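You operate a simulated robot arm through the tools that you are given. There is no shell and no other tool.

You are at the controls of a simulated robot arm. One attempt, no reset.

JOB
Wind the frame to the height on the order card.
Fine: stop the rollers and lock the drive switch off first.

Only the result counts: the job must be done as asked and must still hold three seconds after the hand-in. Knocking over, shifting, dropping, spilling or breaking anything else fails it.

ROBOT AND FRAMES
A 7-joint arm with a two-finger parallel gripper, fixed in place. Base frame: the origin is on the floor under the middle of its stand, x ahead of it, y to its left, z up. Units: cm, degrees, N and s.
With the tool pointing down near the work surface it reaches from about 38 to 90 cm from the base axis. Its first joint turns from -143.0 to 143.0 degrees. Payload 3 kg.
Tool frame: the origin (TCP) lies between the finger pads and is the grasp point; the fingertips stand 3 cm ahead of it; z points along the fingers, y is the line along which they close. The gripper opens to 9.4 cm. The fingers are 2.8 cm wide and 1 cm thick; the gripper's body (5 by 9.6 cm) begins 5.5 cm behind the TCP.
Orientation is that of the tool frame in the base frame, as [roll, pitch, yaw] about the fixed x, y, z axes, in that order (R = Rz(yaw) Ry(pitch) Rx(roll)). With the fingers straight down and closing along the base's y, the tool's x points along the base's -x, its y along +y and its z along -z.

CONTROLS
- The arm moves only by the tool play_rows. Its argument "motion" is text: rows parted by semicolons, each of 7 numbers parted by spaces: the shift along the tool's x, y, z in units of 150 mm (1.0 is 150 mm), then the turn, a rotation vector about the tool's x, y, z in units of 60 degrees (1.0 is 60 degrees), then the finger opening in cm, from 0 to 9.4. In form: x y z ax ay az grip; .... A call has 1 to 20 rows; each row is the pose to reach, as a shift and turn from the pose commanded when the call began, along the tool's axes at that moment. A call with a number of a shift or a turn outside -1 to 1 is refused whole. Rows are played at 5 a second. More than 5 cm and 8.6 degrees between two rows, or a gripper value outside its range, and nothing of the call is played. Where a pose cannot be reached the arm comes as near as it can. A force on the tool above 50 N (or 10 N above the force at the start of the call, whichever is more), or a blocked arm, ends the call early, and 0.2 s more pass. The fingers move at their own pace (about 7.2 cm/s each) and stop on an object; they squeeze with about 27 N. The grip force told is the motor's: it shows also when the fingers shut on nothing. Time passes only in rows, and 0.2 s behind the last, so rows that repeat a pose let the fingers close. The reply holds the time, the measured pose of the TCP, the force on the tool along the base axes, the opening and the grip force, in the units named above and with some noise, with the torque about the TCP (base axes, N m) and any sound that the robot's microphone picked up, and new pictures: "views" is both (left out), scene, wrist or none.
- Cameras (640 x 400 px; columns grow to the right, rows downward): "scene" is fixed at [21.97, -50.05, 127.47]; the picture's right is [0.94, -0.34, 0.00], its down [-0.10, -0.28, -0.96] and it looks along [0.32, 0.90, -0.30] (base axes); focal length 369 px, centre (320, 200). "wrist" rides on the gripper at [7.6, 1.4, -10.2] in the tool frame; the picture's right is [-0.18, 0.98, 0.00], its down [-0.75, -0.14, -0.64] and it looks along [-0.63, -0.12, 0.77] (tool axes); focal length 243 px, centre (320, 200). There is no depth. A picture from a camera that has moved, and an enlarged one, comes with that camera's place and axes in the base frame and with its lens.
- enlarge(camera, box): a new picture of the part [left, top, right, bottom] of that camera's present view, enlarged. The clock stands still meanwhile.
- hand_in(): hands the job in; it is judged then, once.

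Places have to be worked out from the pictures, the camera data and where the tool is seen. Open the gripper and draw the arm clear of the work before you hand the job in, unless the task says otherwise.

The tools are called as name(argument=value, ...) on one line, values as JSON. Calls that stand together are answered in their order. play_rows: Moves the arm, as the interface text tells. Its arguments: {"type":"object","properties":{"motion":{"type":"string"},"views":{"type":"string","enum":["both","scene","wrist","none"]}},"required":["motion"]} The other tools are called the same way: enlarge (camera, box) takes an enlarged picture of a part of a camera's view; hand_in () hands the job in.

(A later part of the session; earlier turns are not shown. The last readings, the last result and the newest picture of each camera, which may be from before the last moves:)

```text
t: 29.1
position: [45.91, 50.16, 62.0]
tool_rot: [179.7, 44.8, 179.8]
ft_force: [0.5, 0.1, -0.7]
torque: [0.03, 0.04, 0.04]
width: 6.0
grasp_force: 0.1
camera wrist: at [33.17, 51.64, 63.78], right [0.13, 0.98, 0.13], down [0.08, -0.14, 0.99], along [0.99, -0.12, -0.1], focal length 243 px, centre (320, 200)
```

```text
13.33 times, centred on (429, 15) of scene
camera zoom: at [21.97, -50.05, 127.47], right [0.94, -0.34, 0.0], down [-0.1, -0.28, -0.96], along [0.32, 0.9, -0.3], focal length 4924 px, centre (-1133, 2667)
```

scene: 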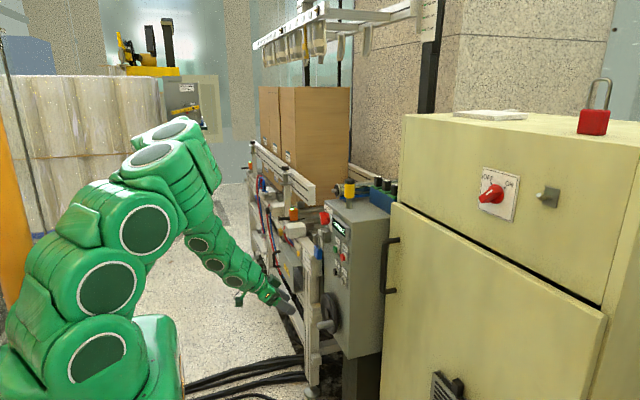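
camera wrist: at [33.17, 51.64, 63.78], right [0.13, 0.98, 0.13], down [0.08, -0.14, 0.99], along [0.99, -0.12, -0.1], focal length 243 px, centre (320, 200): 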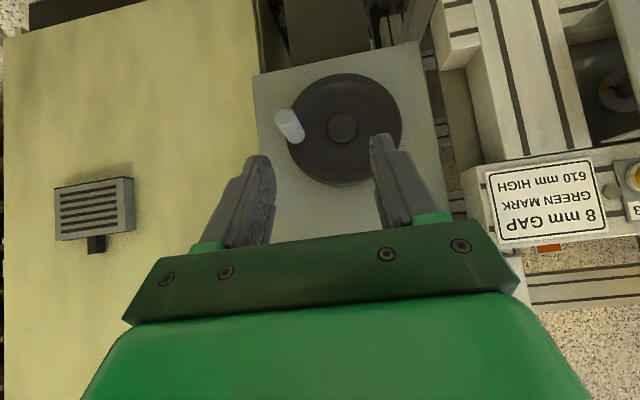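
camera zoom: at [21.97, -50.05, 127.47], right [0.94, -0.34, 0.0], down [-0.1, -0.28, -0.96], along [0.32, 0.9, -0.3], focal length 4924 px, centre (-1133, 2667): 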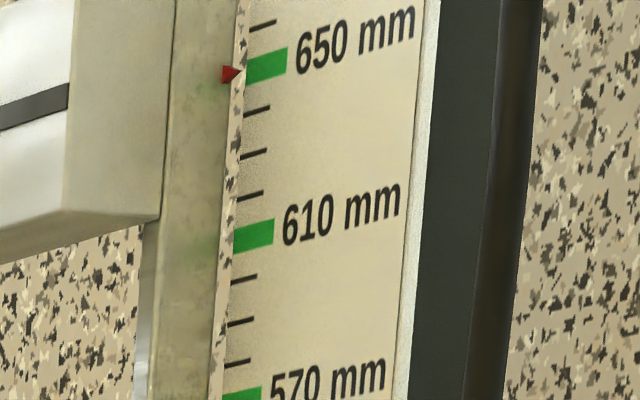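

The wheel hub is at (61.5, 52.0, 52.7) and the handle axis at y 46.4, z 52.85, radius 5.6, from x≈55.6 to 61.3. The scale pointer sits exactly at the 650 green mark. I'll approach and grasp the handle along the tool axis.

play_rows(motion="-0.046 -0.084 0.156 0 0 0 6; -0.093 -0.167 0.313 0 0 0 6; -0.139 -0.251 0.469 0 0 0 6; -0.139 -0.251 0.62 0 0 0 6; -0.139 -0.251 0.78 0 0 0 6; -0.139 -0.251 0.935 0 0 0 6")

enlarge(camera="wrist", box=[220, 80, 420, 240])

enlarge(camera="scene", box=[270, 260, 366, 340])

```text
t: 30.5
position: [57.12, 46.34, 53.63]
tool_rot: [179.7, 45.0, 179.8]
ft_force: [-0.3, -0.2, -0.9]
torque: [-0.05, 0.01, -0.02]
width: 5.98
grasp_force: 0.2
camera wrist: at [44.46, 47.8, 55.49], right [0.13, 0.98, 0.13], down [0.08, -0.14, 0.99], along [0.99, -0.12, -0.1], focal length 243 px, centre (320, 200)
```

scene: 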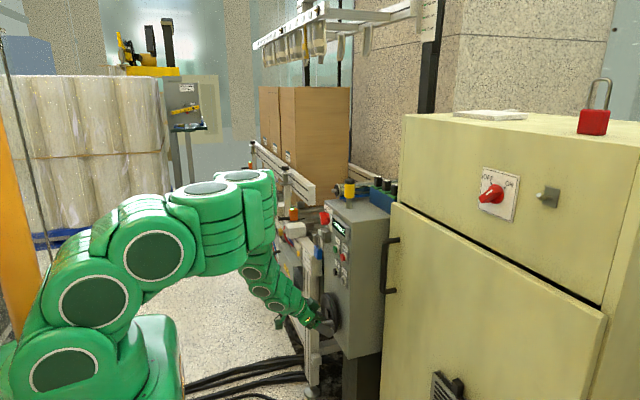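
wrist: 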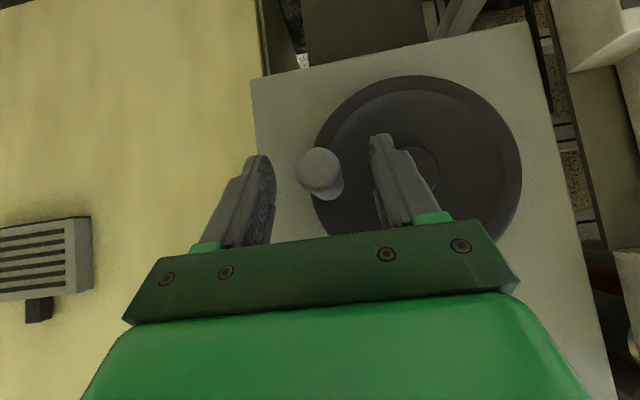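

```text
2.50 times, centred on (320, 160) of wrist
camera zoom: at [44.46, 47.8, 55.49], right [0.13, 0.98, 0.13], down [0.08, -0.14, 0.99], along [0.99, -0.12, -0.1], focal length 606 px, centre (320, 300)
```

zoom: 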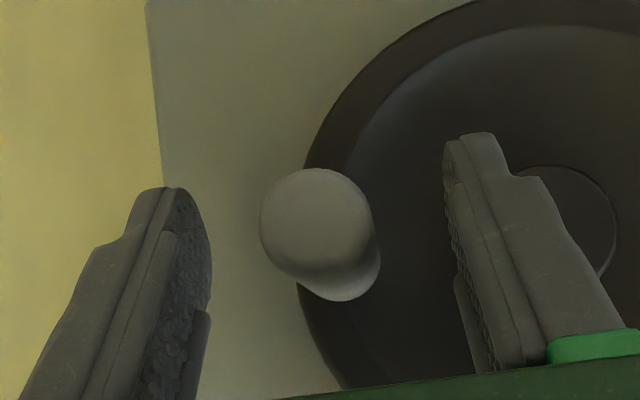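

```text
5.00 times, centred on (318, 300) of scene
camera zoom: at [21.97, -50.05, 127.47], right [0.94, -0.34, 0.0], down [-0.1, -0.28, -0.96], along [0.32, 0.9, -0.3], focal length 1847 px, centre (330, -300)
```

zoom: 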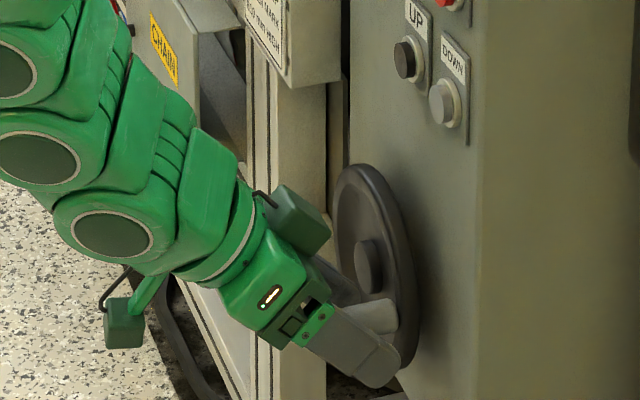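

The handle is centred between the fingers, so I close on it.

play_rows(motion="0 0 0 0 0 0 4; 0 0 0 0 0 0 2; 0 0 0 0 0 0 1; 0 0 0 0 0 0 1")

enlarge(camera="wrist", box=[220, 80, 420, 240])

```text
t: 31.5
position: [56.99, 46.43, 53.69]
tool_rot: [179.6, 44.8, 179.8]
ft_force: [12.6, 36.1, -1.4]
torque: [0.23, 0.28, -0.32]
width: 2.59
grasp_force: 44.9
camera wrist: at [44.39, 47.91, 55.52], right [0.13, 0.98, 0.13], down [0.08, -0.15, 0.99], along [0.99, -0.12, -0.1], focal length 243 px, centre (320, 200)
```

scene: 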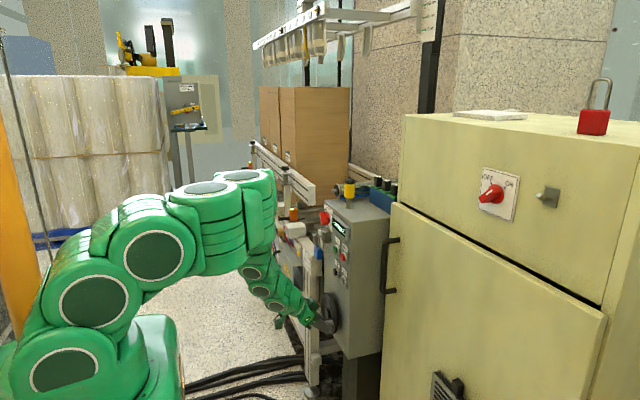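
wrist: 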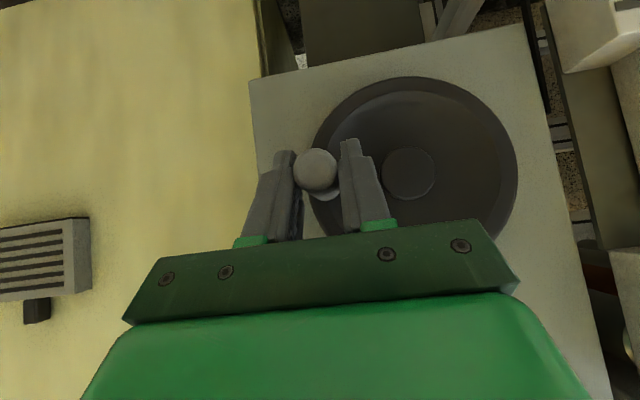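

```text
2.50 times, centred on (320, 160) of wrist
camera zoom: at [44.39, 47.91, 55.52], right [0.13, 0.98, 0.13], down [0.08, -0.15, 0.99], along [0.99, -0.12, -0.1], focal length 606 px, centre (320, 300)
```

zoom: 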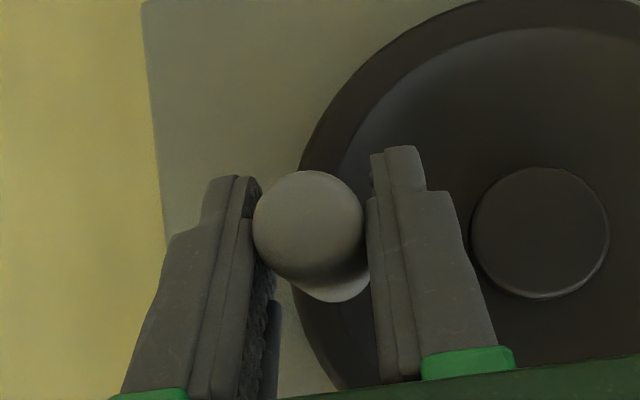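

The grip width is 2.59 cm but there is a 36 N side load in +y, so the handle sits a little toward +y of my centre. I'll shift the tool slightly in +y to balance it.

play_rows(motion="0 0.007 0 0 0 0 1; 0 0.013 0 0 0 0 1; 0 0.013 0 0 0 0 1", views="none")

```text
t: 32.3
position: [57.08, 46.6, 53.46]
tool_rot: [179.8, 44.6, 180.0]
ft_force: [-19.7, 16.0, 13.2]
torque: [0.23, -0.17, -0.13]
width: 2.62
grasp_force: 45.3
```

The side load has halved. I'll shift another 0.15 cm in +y.

play_rows(motion="0 0.005 0 0 0 0 1; 0 0.01 0 0 0 0 1; 0 0.01 0 0 0 0 1", views="none")

```text
t: 33.1
position: [57.11, 46.58, 53.51]
tool_rot: [180.0, 44.7, 179.8]
ft_force: [-35.1, -10.5, 1.4]
torque: [-0.13, 0.31, 0.06]
width: 2.6
grasp_force: 45.2
```

The side load is nearly balanced. I'll relieve the small axial load and try a first 30° turn (handle going down, clockwise seen from the front) to learn which way the frame moves.

play_rows(motion="0.0297 0.0014 0.0155 0 0 0 1; 0.0521 0.0056 0.0379 0 0 0 1; 0.0741 0.0125 0.06 0 0 0 1; 0.0957 0.0221 0.0816 0 0 0 1; 0.1166 0.0343 0.1025 0 0 0 1; 0.1367 0.0491 0.1225 0 0 0 1")

enlarge(camera="scene", box=[405, 0, 453, 30])

enlarge(camera="wrist", box=[220, 80, 420, 240])

```text
t: 34.5
position: [57.14, 47.29, 50.89]
tool_rot: [180.0, 44.7, 179.8]
ft_force: [12.6, -36.6, -5.4]
torque: [0.02, 0.0, 0.67]
width: 3.08
grasp_force: 18.3
camera wrist: at [44.43, 48.77, 52.63], right [0.13, 0.98, 0.13], down [0.08, -0.14, 0.99], along [0.99, -0.12, -0.1], focal length 243 px, centre (320, 200)
```

scene: 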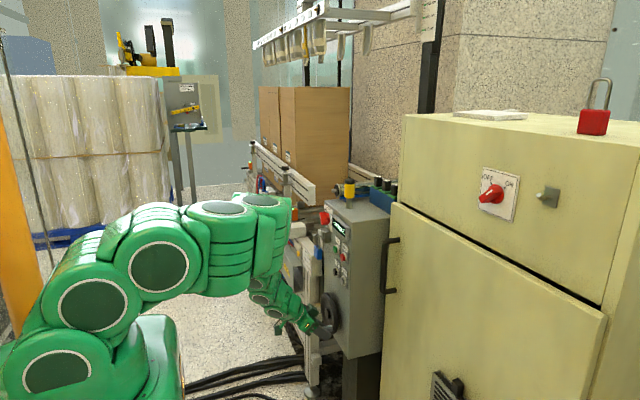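
wrist: 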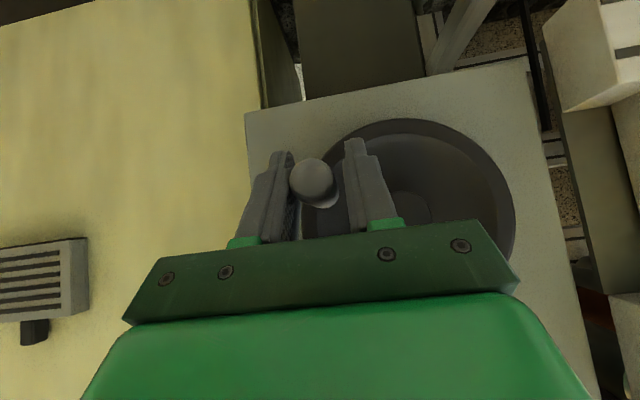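

```text
13.33 times, centred on (429, 15) of scene
camera zoom: at [21.97, -50.05, 127.47], right [0.94, -0.34, 0.0], down [-0.1, -0.28, -0.96], along [0.32, 0.9, -0.3], focal length 4924 px, centre (-1133, 2667)
```

zoom: 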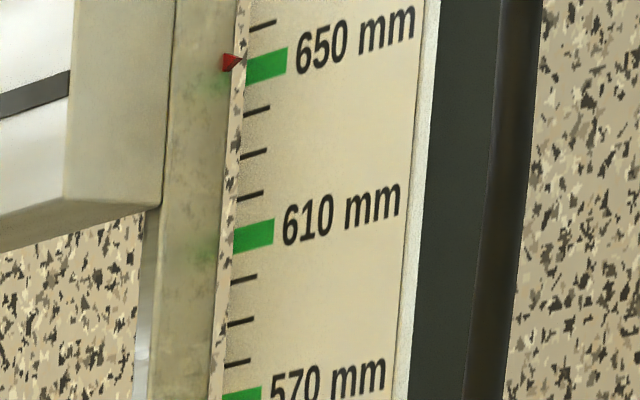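

```text
2.50 times, centred on (320, 160) of wrist
camera zoom: at [44.43, 48.77, 52.63], right [0.13, 0.98, 0.13], down [0.08, -0.14, 0.99], along [0.99, -0.12, -0.1], focal length 606 px, centre (320, 300)
```

zoom: 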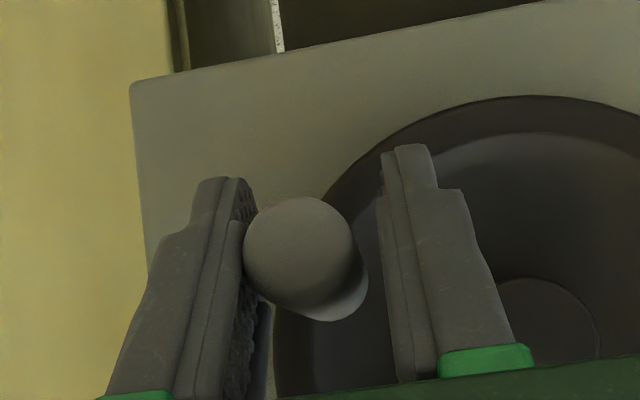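

Clockwise raised the pointer by about 2.4 mm for 27° (roughly 30 mm per turn), so I need counter-clockwise, about 1.4 turns in total. I'll recentre on the handle and follow the circle counter-clockwise, starting with a partial arc.

play_rows(motion="-0.0055 -0.0247 -0.0055 0 0 0 1; -0.0304 -0.0389 -0.0304 0 0 0 1; -0.0563 -0.0493 -0.0563 0 0 0 1; -0.0828 -0.0559 -0.0828 0 0 0 1; -0.1096 -0.0586 -0.1096 0 0 0 1; -0.1364 -0.0573 -0.1364 0 0 0 1; -0.1631 -0.052 -0.1631 0 0 0 1; -0.1892 -0.0428 -0.1892 0 0 0 1; -0.2144 -0.0298 -0.2144 0 0 0 1; -0.2386 -0.0131 -0.2386 0 0 0 1")

enlarge(camera="scene", box=[405, 0, 453, 30])

enlarge(camera="wrist", box=[220, 80, 420, 240])

```text
t: 36.6
position: [57.25, 46.72, 55.47]
tool_rot: [180.0, 44.9, 179.7]
ft_force: [-14.0, -13.2, 18.0]
torque: [-0.03, 0.41, 0.09]
width: 2.25
grasp_force: 44.6
stopped in row 10: the force on the tool passed its limit at 70 N (the readings are from after the stop); the commanded pose is now the measured one
camera wrist: at [44.62, 48.13, 57.28], right [0.14, 0.98, 0.13], down [0.08, -0.14, 0.99], along [0.99, -0.12, -0.1], focal length 243 px, centre (320, 200)
```

scene: 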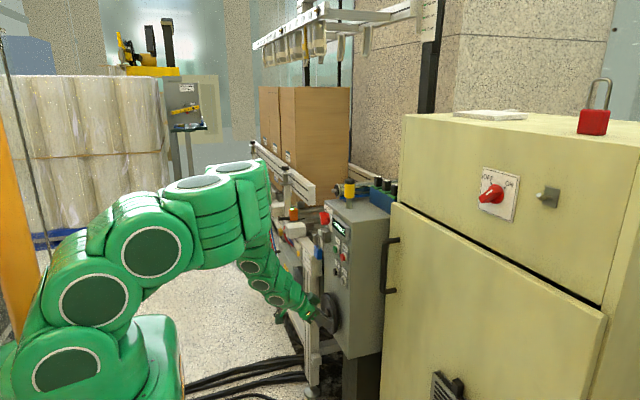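
wrist: 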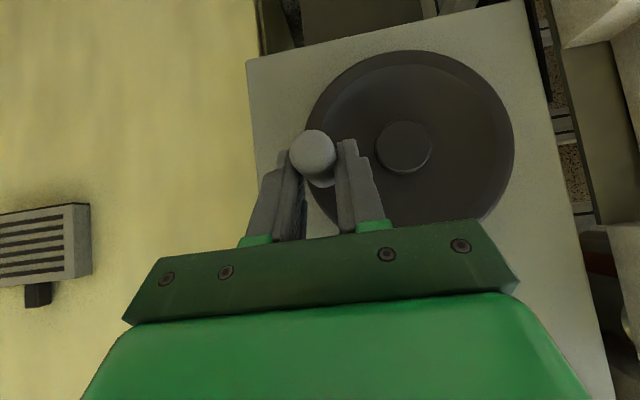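

```text
13.33 times, centred on (429, 15) of scene
camera zoom: at [21.97, -50.05, 127.47], right [0.94, -0.34, 0.0], down [-0.1, -0.28, -0.96], along [0.32, 0.9, -0.3], focal length 4924 px, centre (-1133, 2667)
```

zoom: 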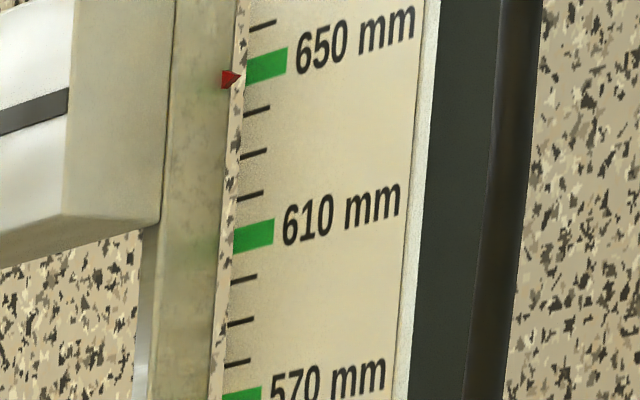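

```text
2.50 times, centred on (320, 160) of wrist
camera zoom: at [44.62, 48.13, 57.28], right [0.14, 0.98, 0.13], down [0.08, -0.14, 0.99], along [0.99, -0.12, -0.1], focal length 606 px, centre (320, 300)
```

zoom: 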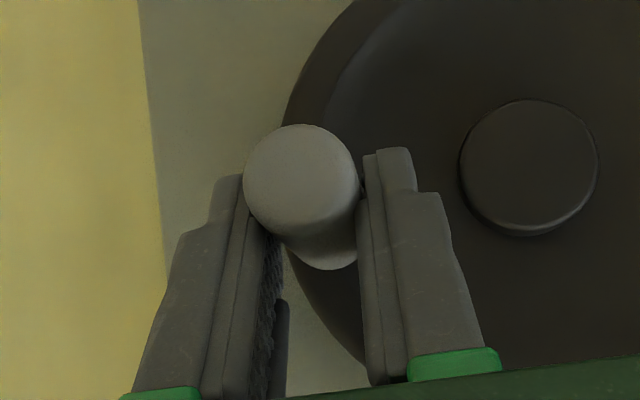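

The pointer moves down as intended, but the handle slips along the pads during the vertical stretch and is now near the fingertips. I'll open, lower the tool about 1.9 cm so the handle sits higher between the pads, and re-grip.

play_rows(motion="0 0 0 0 0 0 4; 0.045 0 0.045 0 0 0 4; 0.0895 -0.002 0.0895 0 0 0 4; 0.0895 -0.002 0.0895 0 0 0 4; 0.0895 -0.002 0.0895 0 0 0 2; 0.0895 -0.002 0.0895 0 0 0 1; 0.0895 -0.002 0.0895 0 0 0 1")

enlarge(camera="wrist", box=[220, 80, 420, 240])

enlarge(camera="scene", box=[405, 0, 453, 30])

```text
t: 38.2
position: [57.31, 46.58, 53.58]
tool_rot: [-179.9, 44.9, 179.8]
ft_force: [-4.8, -18.1, 1.6]
torque: [0.1, -0.27, -0.95]
width: 2.56
grasp_force: 44.5
camera wrist: at [44.65, 48.14, 55.27], right [0.14, 0.98, 0.13], down [0.08, -0.14, 0.99], along [0.99, -0.13, -0.1], focal length 243 px, centre (320, 200)
```

scene: 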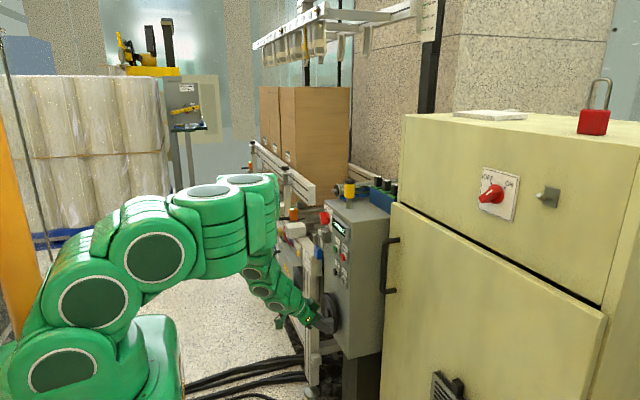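
wrist: 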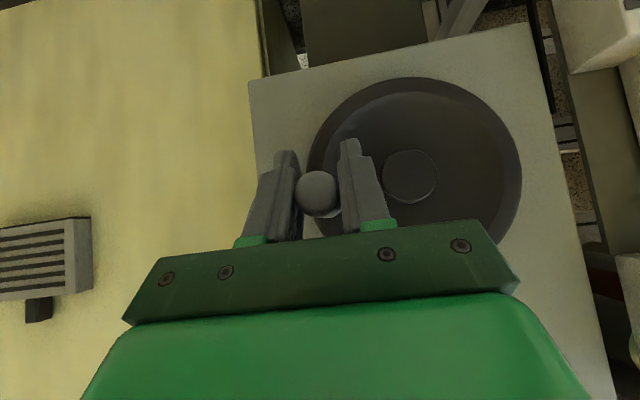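

```text
2.50 times, centred on (320, 160) of wrist
camera zoom: at [44.65, 48.14, 55.27], right [0.14, 0.98, 0.13], down [0.08, -0.14, 0.99], along [0.99, -0.13, -0.1], focal length 606 px, centre (320, 300)
```

zoom: 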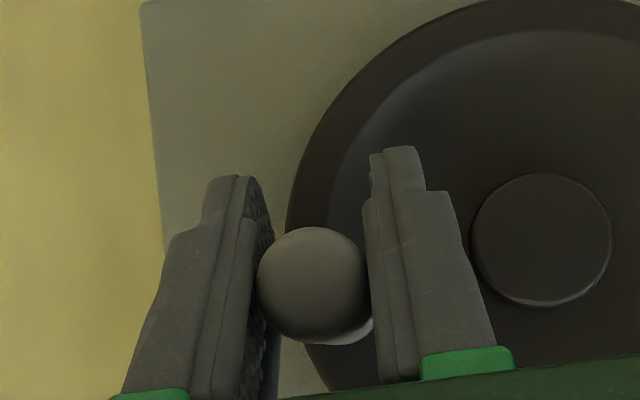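

```text
13.33 times, centred on (429, 15) of scene
camera zoom: at [21.97, -50.05, 127.47], right [0.94, -0.34, 0.0], down [-0.1, -0.28, -0.96], along [0.32, 0.9, -0.3], focal length 4924 px, centre (-1133, 2667)
```

zoom: 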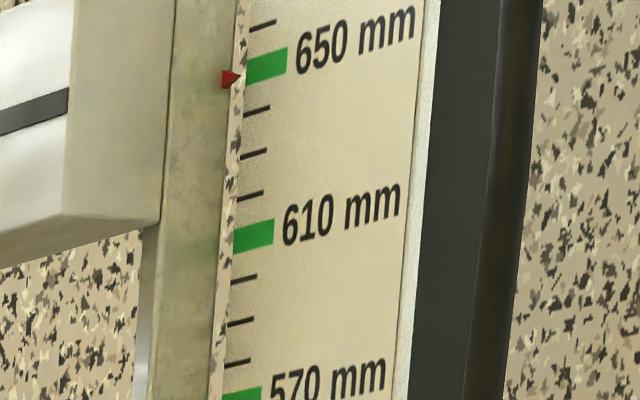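

The re-grip is deeper on the pads and the frame held its height. I'll continue counter-clockwise more slowly, leading slightly in z while y follows the handle's actual angle.

play_rows(motion="-0.0111 0.0015 -0.0111 0 0 0 1; -0.0222 0.003 -0.0222 0 0 0 1; -0.033 0.0068 -0.033 0 0 0 1; -0.0438 0.0105 -0.0438 0 0 0 1; -0.0547 0.015 -0.0547 0 0 0 1; -0.0655 0.0195 -0.0655 0 0 0 1; -0.0764 0.0249 -0.0764 0 0 0 1; -0.0872 0.0303 -0.0872 0 0 0 1; -0.0981 0.0364 -0.0981 0 0 0 1; -0.1089 0.0425 -0.1089 0 0 0 1; -0.1193 0.0494 -0.1193 0 0 0 1; -0.1296 0.0563 -0.1296 0 0 0 1; -0.1412 0.066 -0.1412 0 0 0 1; -0.1527 0.0757 -0.1527 0 0 0 1")

enlarge(camera="wrist", box=[220, 80, 420, 240])

enlarge(camera="scene", box=[405, 0, 453, 30])

```text
t: 40.7
position: [57.13, 47.7, 56.08]
tool_rot: [179.6, 44.6, 179.9]
ft_force: [1.6, 3.1, -4.3]
torque: [0.06, 1.29, 0.11]
width: 2.57
grasp_force: 45.2
stopped in row 12: the force on the tool passed its limit at 52 N (the readings are from after the stop); the commanded pose is now the measured one
camera wrist: at [44.37, 49.13, 58.02], right [0.13, 0.98, 0.13], down [0.09, -0.14, 0.99], along [0.99, -0.12, -0.1], focal length 243 px, centre (320, 200)
```

scene: 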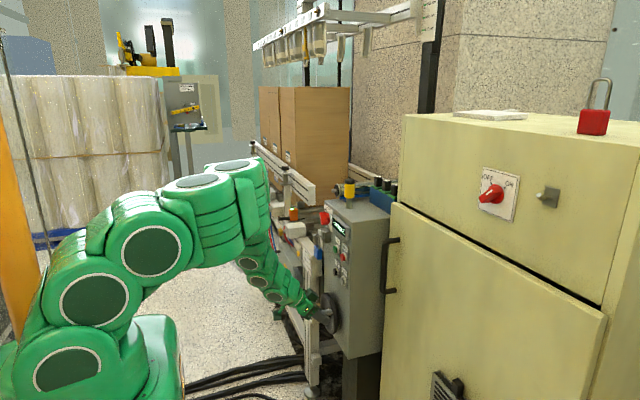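
wrist: 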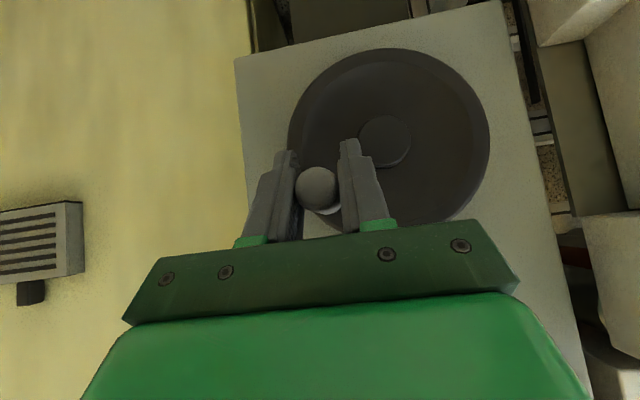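

```text
2.50 times, centred on (320, 160) of wrist
camera zoom: at [44.37, 49.13, 58.02], right [0.13, 0.98, 0.13], down [0.09, -0.14, 0.99], along [0.99, -0.12, -0.1], focal length 606 px, centre (320, 300)
```

zoom: 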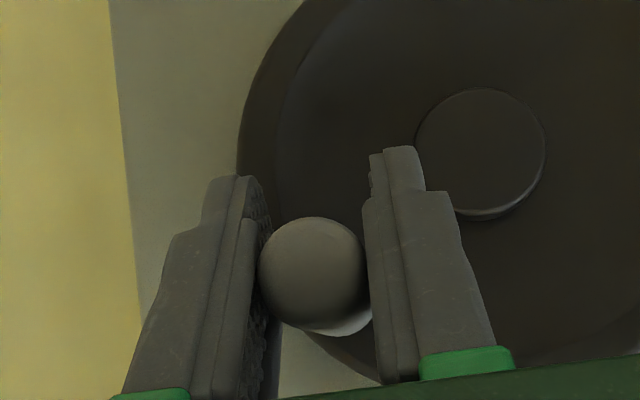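

```text
13.33 times, centred on (429, 15) of scene
camera zoom: at [21.97, -50.05, 127.47], right [0.94, -0.34, 0.0], down [-0.1, -0.28, -0.96], along [0.32, 0.9, -0.3], focal length 4924 px, centre (-1133, 2667)
```

zoom: 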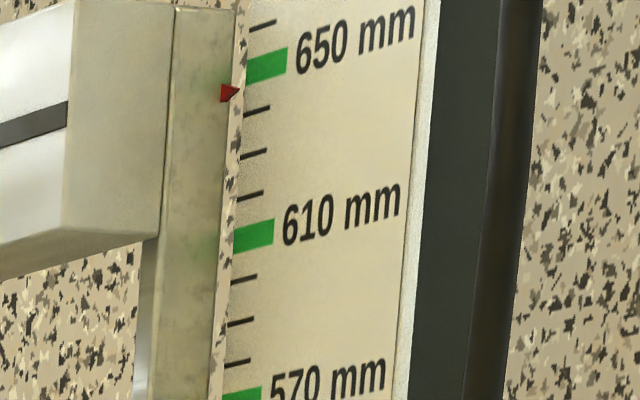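

The slower pace tracked almost perfectly: the handle is at about 38° and the pointer is down about 3 mm more. The lead is close to 40 mm per turn. I continue the arc over the top in 3° steps.

play_rows(motion="-0.0103 0.0122 -0.0103 0 0 0 1; -0.0203 0.0252 -0.0203 0 0 0 1; -0.0298 0.0389 -0.0298 0 0 0 1; -0.0388 0.0533 -0.0388 0 0 0 1; -0.0472 0.0683 -0.0472 0 0 0 1; -0.0551 0.0839 -0.0551 0 0 0 1; -0.0624 0.1001 -0.0624 0 0 0 1; -0.0691 0.1168 -0.0691 0 0 0 1; -0.0752 0.134 -0.0752 0 0 0 1; -0.0806 0.1516 -0.0806 0 0 0 1; -0.0853 0.1695 -0.0853 0 0 0 1; -0.0894 0.1879 -0.0894 0 0 0 1; -0.0928 0.2065 -0.0928 0 0 0 1; -0.0955 0.2253 -0.0955 0 0 0 1; -0.0975 0.2443 -0.0975 0 0 0 1; -0.0988 0.2633 -0.0988 0 0 0 1; -0.0994 0.2825 -0.0994 0 0 0 1; -0.0993 0.3017 -0.0993 0 0 0 1; -0.0985 0.3209 -0.0985 0 0 0 1; -0.0969 0.34 -0.0969 0 0 0 1")

enlarge(camera="wrist", box=[220, 80, 420, 240])

enlarge(camera="scene", box=[405, 0, 453, 30])

enlarge(camera="scene", box=[270, 200, 366, 340])

```text
t: 44.9
position: [56.86, 52.66, 58.2]
tool_rot: [179.9, 44.7, 180.0]
ft_force: [-11.5, -14.5, -6.6]
torque: [-0.55, -0.47, -0.4]
width: 2.51
grasp_force: 45.2
camera wrist: at [44.31, 54.14, 60.01], right [0.13, 0.98, 0.13], down [0.08, -0.14, 0.99], along [0.99, -0.12, -0.1], focal length 243 px, centre (320, 200)
```

scene: 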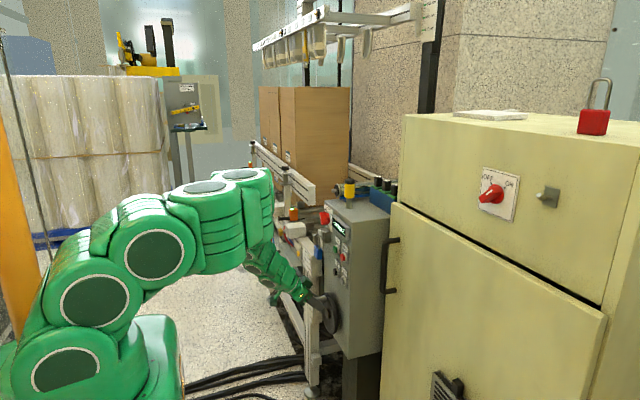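
wrist: 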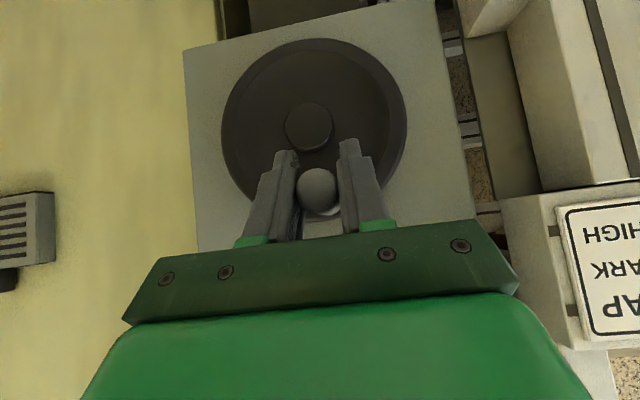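

```text
2.50 times, centred on (320, 160) of wrist
camera zoom: at [44.31, 54.14, 60.01], right [0.13, 0.98, 0.13], down [0.08, -0.14, 0.99], along [0.99, -0.12, -0.1], focal length 606 px, centre (320, 300)
```

zoom: 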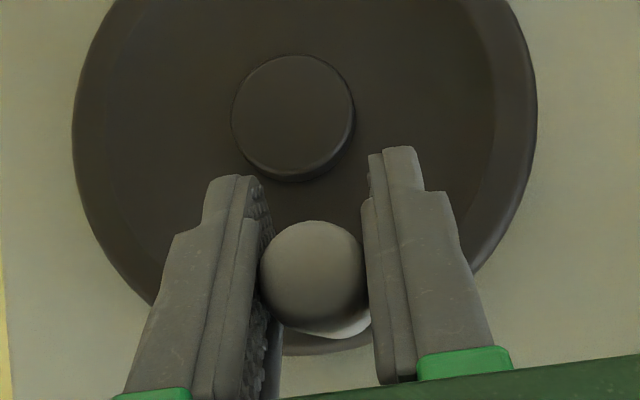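

```text
13.33 times, centred on (429, 15) of scene
camera zoom: at [21.97, -50.05, 127.47], right [0.94, -0.34, 0.0], down [-0.1, -0.28, -0.96], along [0.32, 0.9, -0.3], focal length 4924 px, centre (-1133, 2667)
```

zoom: 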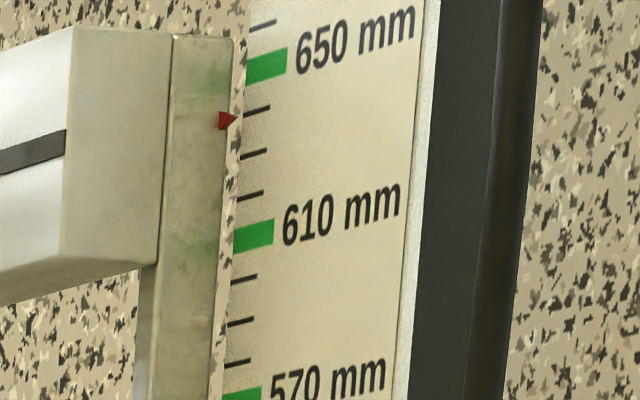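

```text
2.86 times, centred on (318, 270) of scene
camera zoom: at [21.97, -50.05, 127.47], right [0.94, -0.34, 0.0], down [-0.1, -0.28, -0.96], along [0.32, 0.9, -0.3], focal length 1055 px, centre (326, 0)
```

zoom: 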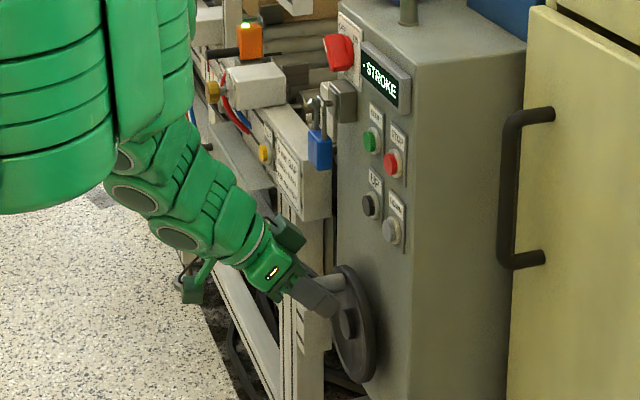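

The handle is over the top at about 98° and the pointer has dropped 6.7 mm for 60°, confirming about 40 mm per turn. I continue down the far side in 3° steps.

play_rows(motion="0.0023 0.0189 0.0023 0 0 0 1; 0.0052 0.0376 0.0052 0 0 0 1; 0.0088 0.0561 0.0088 0 0 0 1; 0.0131 0.0743 0.0131 0 0 0 1; 0.0181 0.0922 0.0181 0 0 0 1; 0.0238 0.1097 0.0238 0 0 0 1; 0.03 0.1267 0.03 0 0 0 1; 0.0369 0.1432 0.0369 0 0 0 1; 0.0443 0.1593 0.0443 0 0 0 1; 0.0525 0.1747 0.0525 0 0 0 1; 0.0611 0.1895 0.0611 0 0 0 1; 0.0703 0.2037 0.0703 0 0 0 1; 0.0799 0.2171 0.0799 0 0 0 1; 0.0901 0.2298 0.0901 0 0 0 1; 0.1007 0.2417 0.1007 0 0 0 1; 0.1117 0.2529 0.1117 0 0 0 1; 0.1232 0.2633 0.1232 0 0 0 1; 0.135 0.2727 0.135 0 0 0 1; 0.1472 0.2813 0.1472 0 0 0 1; 0.1596 0.2889 0.1596 0 0 0 1")

enlarge(camera="wrist", box=[220, 80, 420, 240])

enlarge(camera="scene", box=[405, 0, 453, 30])

enlarge(camera="scene", box=[270, 200, 366, 340])

```text
t: 49.1
position: [57.05, 57.14, 54.9]
tool_rot: [179.9, 44.6, -180.0]
ft_force: [-11.7, -14.1, 5.3]
torque: [-0.38, -0.74, -0.22]
width: 2.49
grasp_force: 45.0
camera wrist: at [44.29, 58.52, 56.67], right [0.13, 0.98, 0.13], down [0.09, -0.14, 0.99], along [0.99, -0.12, -0.1], focal length 243 px, centre (320, 200)
```

scene: 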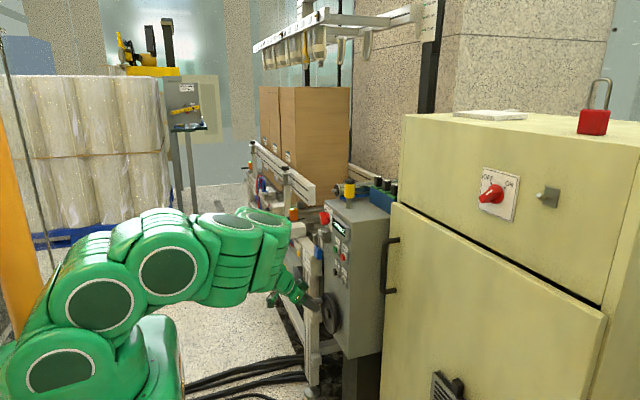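
wrist: 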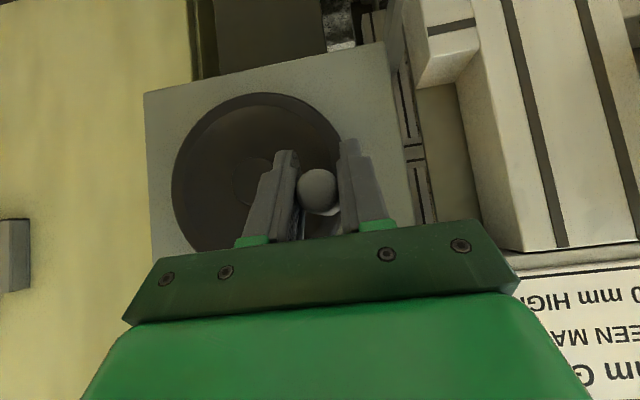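

```text
2.50 times, centred on (320, 160) of wrist
camera zoom: at [44.29, 58.52, 56.67], right [0.13, 0.98, 0.13], down [0.09, -0.14, 0.99], along [0.99, -0.12, -0.1], focal length 606 px, centre (320, 300)
```

zoom: 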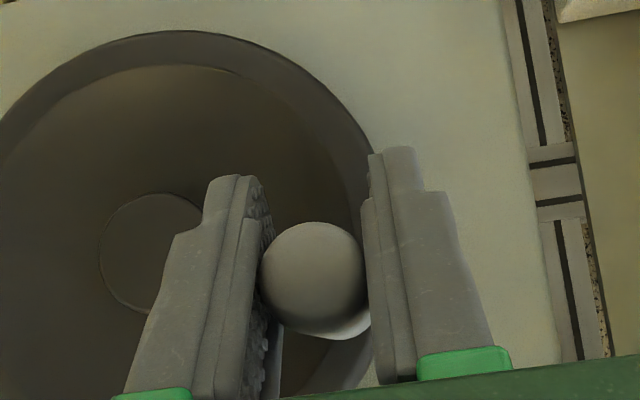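

```text
13.33 times, centred on (429, 15) of scene
camera zoom: at [21.97, -50.05, 127.47], right [0.94, -0.34, 0.0], down [-0.1, -0.28, -0.96], along [0.32, 0.9, -0.3], focal length 4924 px, centre (-1133, 2667)
```

zoom: 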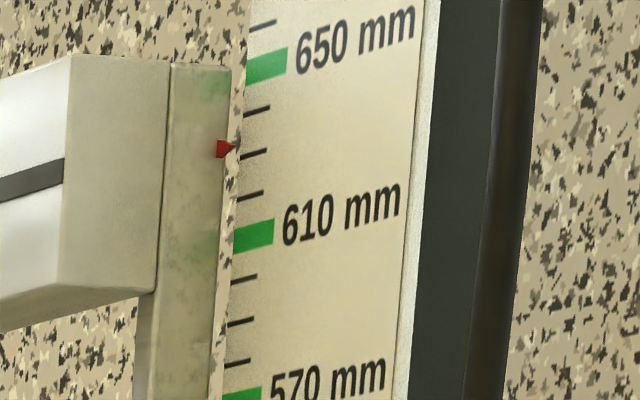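

```text
2.86 times, centred on (318, 270) of scene
camera zoom: at [21.97, -50.05, 127.47], right [0.94, -0.34, 0.0], down [-0.1, -0.28, -0.96], along [0.32, 0.9, -0.3], focal length 1055 px, centre (326, 0)
```

zoom: 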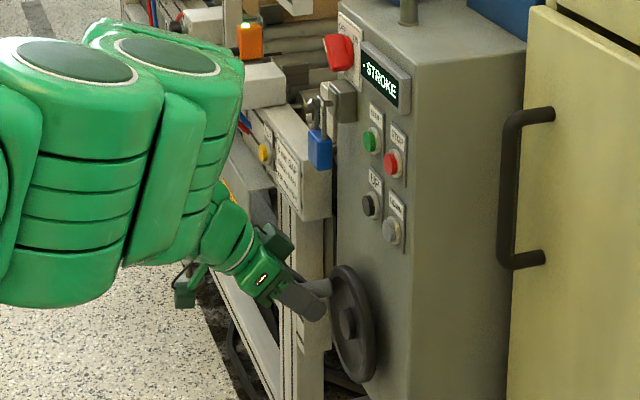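

The pointer is now around 632 mm with the handle at about 157°, tracking without slip. I continue past the far horizontal and downward.

play_rows(motion="0.0127 0.0067 0.0127 0 0 0 1; 0.0256 0.0125 0.0256 0 0 0 1; 0.0387 0.0173 0.0387 0 0 0 1; 0.0521 0.0211 0.0521 0 0 0 1; 0.0655 0.0239 0.0655 0 0 0 1; 0.079 0.0258 0.079 0 0 0 1; 0.0926 0.0266 0.0926 0 0 0 1; 0.1061 0.0265 0.1061 0 0 0 1; 0.1197 0.0253 0.1197 0 0 0 1; 0.1332 0.0231 0.1332 0 0 0 1; 0.1465 0.0199 0.1465 0 0 0 1; 0.1598 0.0158 0.1598 0 0 0 1; 0.1729 0.0107 0.1729 0 0 0 1; 0.1857 0.0045 0.1857 0 0 0 1; 0.1984 -0.0025 0.1984 0 0 0 1; 0.2107 -0.0105 0.2107 0 0 0 1; 0.2227 -0.0193 0.2227 0 0 0 1; 0.2344 -0.0291 0.2344 0 0 0 1; 0.2458 -0.0396 0.2458 0 0 0 1; 0.2567 -0.0511 0.2567 0 0 0 1")

enlarge(camera="wrist", box=[220, 80, 420, 240])

enlarge(camera="scene", box=[405, 0, 453, 30])

enlarge(camera="scene", box=[270, 200, 366, 340])

```text
t: 53.3
position: [56.95, 56.34, 49.43]
tool_rot: [179.8, 44.7, 180.0]
ft_force: [-20.4, 16.1, 4.3]
torque: [-0.62, -0.25, -0.14]
width: 2.49
grasp_force: 44.2
camera wrist: at [44.22, 57.81, 51.24], right [0.13, 0.98, 0.13], down [0.09, -0.14, 0.99], along [0.99, -0.12, -0.1], focal length 243 px, centre (320, 200)
```

scene: 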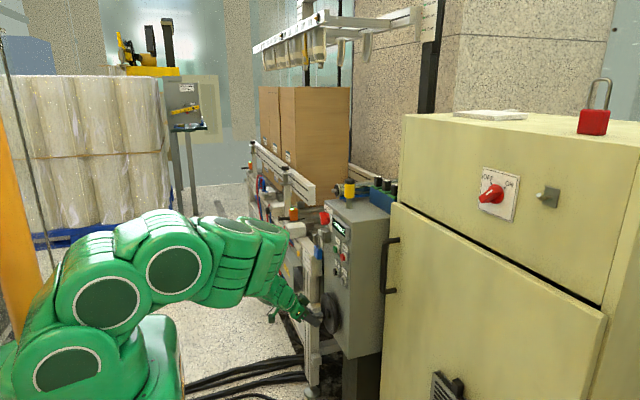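
wrist: 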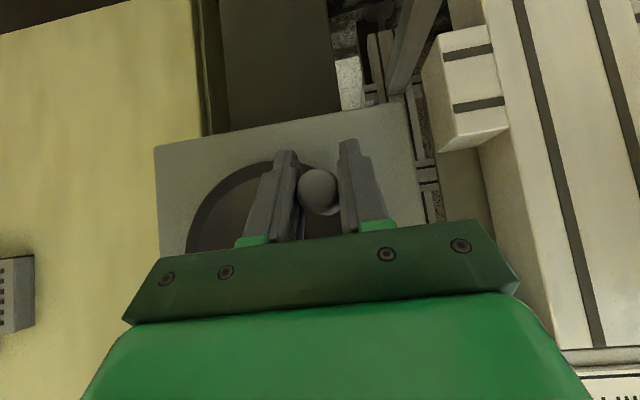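

```text
2.50 times, centred on (320, 160) of wrist
camera zoom: at [44.22, 57.81, 51.24], right [0.13, 0.98, 0.13], down [0.09, -0.14, 0.99], along [0.99, -0.12, -0.1], focal length 606 px, centre (320, 300)
```

zoom: 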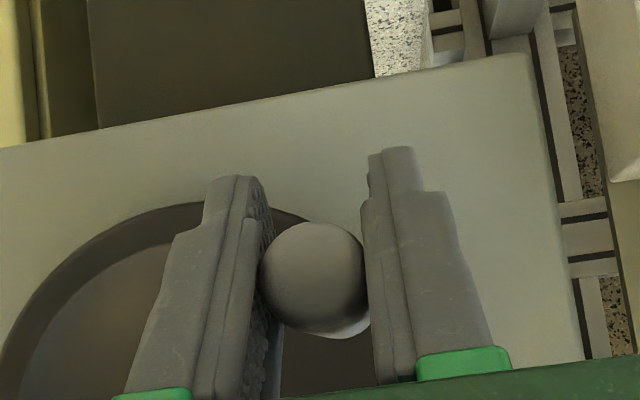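

```text
13.33 times, centred on (429, 15) of scene
camera zoom: at [21.97, -50.05, 127.47], right [0.94, -0.34, 0.0], down [-0.1, -0.28, -0.96], along [0.32, 0.9, -0.3], focal length 4924 px, centre (-1133, 2667)
```

zoom: 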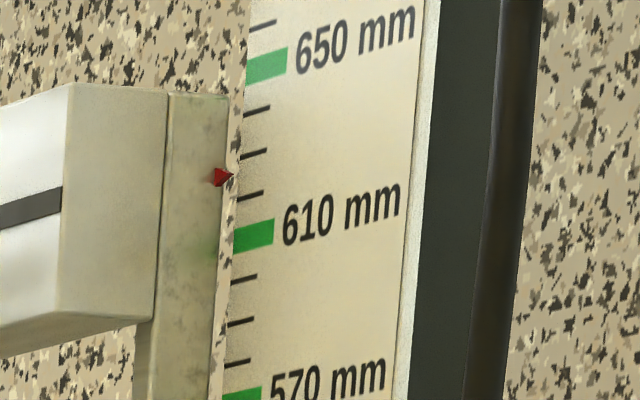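

```text
2.86 times, centred on (318, 270) of scene
camera zoom: at [21.97, -50.05, 127.47], right [0.94, -0.34, 0.0], down [-0.1, -0.28, -0.96], along [0.32, 0.9, -0.3], focal length 1055 px, centre (326, 0)
```

zoom: 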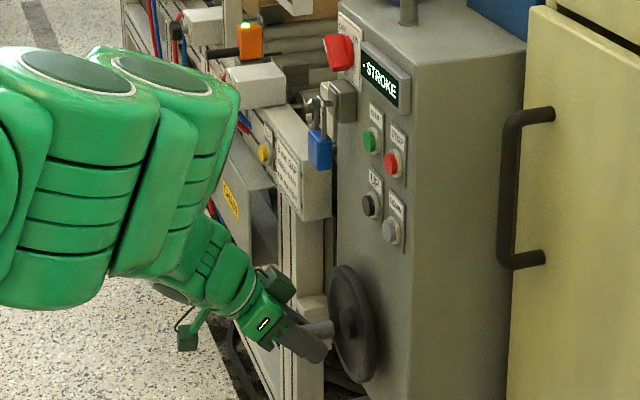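

The pointer is near 625 mm at a handle angle of about 217°, still tracking well. I continue along the bottom of the circle.

play_rows(motion="0.0105 -0.0122 0.0105 0 0 0 1; 0.0205 -0.0252 0.0205 0 0 0 1; 0.03 -0.0389 0.03 0 0 0 1; 0.039 -0.0533 0.039 0 0 0 1; 0.0474 -0.0683 0.0474 0 0 0 1; 0.0553 -0.0839 0.0553 0 0 0 1; 0.0626 -0.1001 0.0626 0 0 0 1; 0.0693 -0.1168 0.0693 0 0 0 1; 0.0754 -0.134 0.0754 0 0 0 1; 0.0808 -0.1516 0.0808 0 0 0 1; 0.0855 -0.1695 0.0855 0 0 0 1; 0.0896 -0.1879 0.0896 0 0 0 1; 0.093 -0.2064 0.093 0 0 0 1; 0.0957 -0.2253 0.0957 0 0 0 1; 0.0977 -0.2443 0.0977 0 0 0 1; 0.099 -0.2633 0.099 0 0 0 1; 0.0996 -0.2825 0.0996 0 0 0 1; 0.0995 -0.3017 0.0995 0 0 0 1; 0.0986 -0.3209 0.0986 0 0 0 1; 0.0971 -0.34 0.0971 0 0 0 1")

enlarge(camera="wrist", box=[220, 80, 420, 240])

enlarge(camera="scene", box=[405, 0, 453, 30])

enlarge(camera="scene", box=[270, 200, 366, 340])

```text
t: 57.5
position: [56.93, 51.18, 47.35]
tool_rot: [179.9, 44.5, -180.0]
ft_force: [-25.8, 12.8, -14.3]
torque: [-0.64, -0.08, -0.23]
width: 2.5
grasp_force: 44.9
camera wrist: at [44.23, 52.72, 49.14], right [0.13, 0.98, 0.13], down [0.09, -0.14, 0.99], along [0.99, -0.12, -0.1], focal length 243 px, centre (320, 200)
```

scene: 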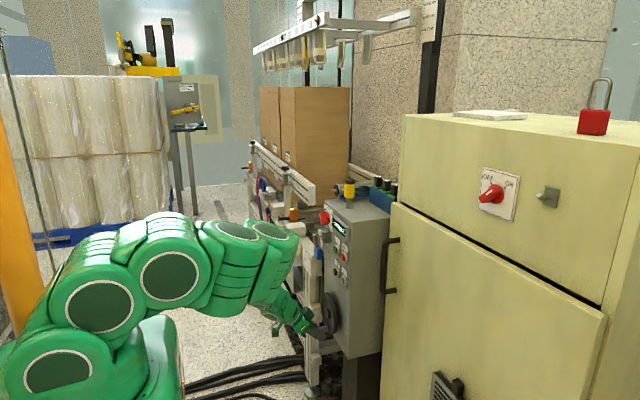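
wrist: 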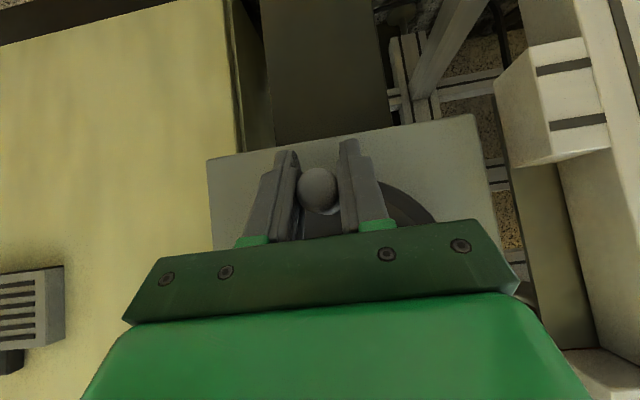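

```text
2.50 times, centred on (320, 160) of wrist
camera zoom: at [44.23, 52.72, 49.14], right [0.13, 0.98, 0.13], down [0.09, -0.14, 0.99], along [0.99, -0.12, -0.1], focal length 606 px, centre (320, 300)
```

zoom: 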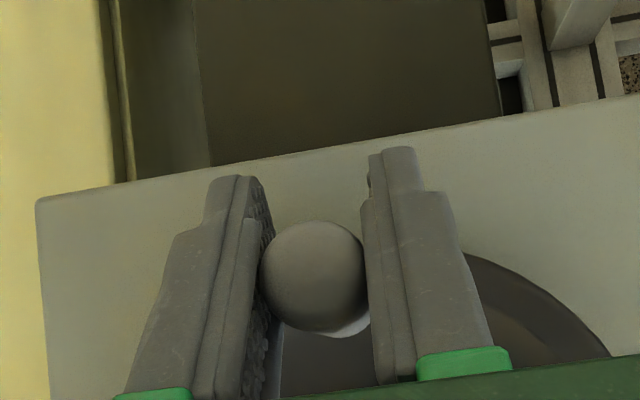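

```text
13.33 times, centred on (429, 15) of scene
camera zoom: at [21.97, -50.05, 127.47], right [0.94, -0.34, 0.0], down [-0.1, -0.28, -0.96], along [0.32, 0.9, -0.3], focal length 4924 px, centre (-1133, 2667)
```

zoom: 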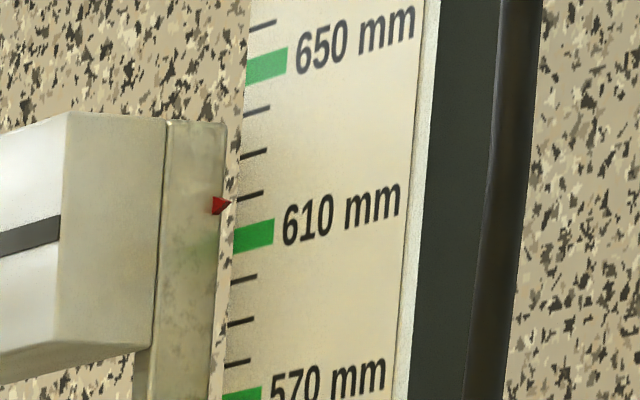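

```text
2.86 times, centred on (318, 270) of scene
camera zoom: at [21.97, -50.05, 127.47], right [0.94, -0.34, 0.0], down [-0.1, -0.28, -0.96], along [0.32, 0.9, -0.3], focal length 1055 px, centre (326, 0)
```

zoom: 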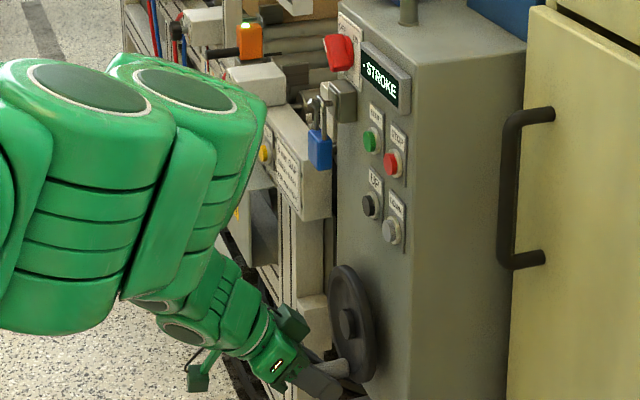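

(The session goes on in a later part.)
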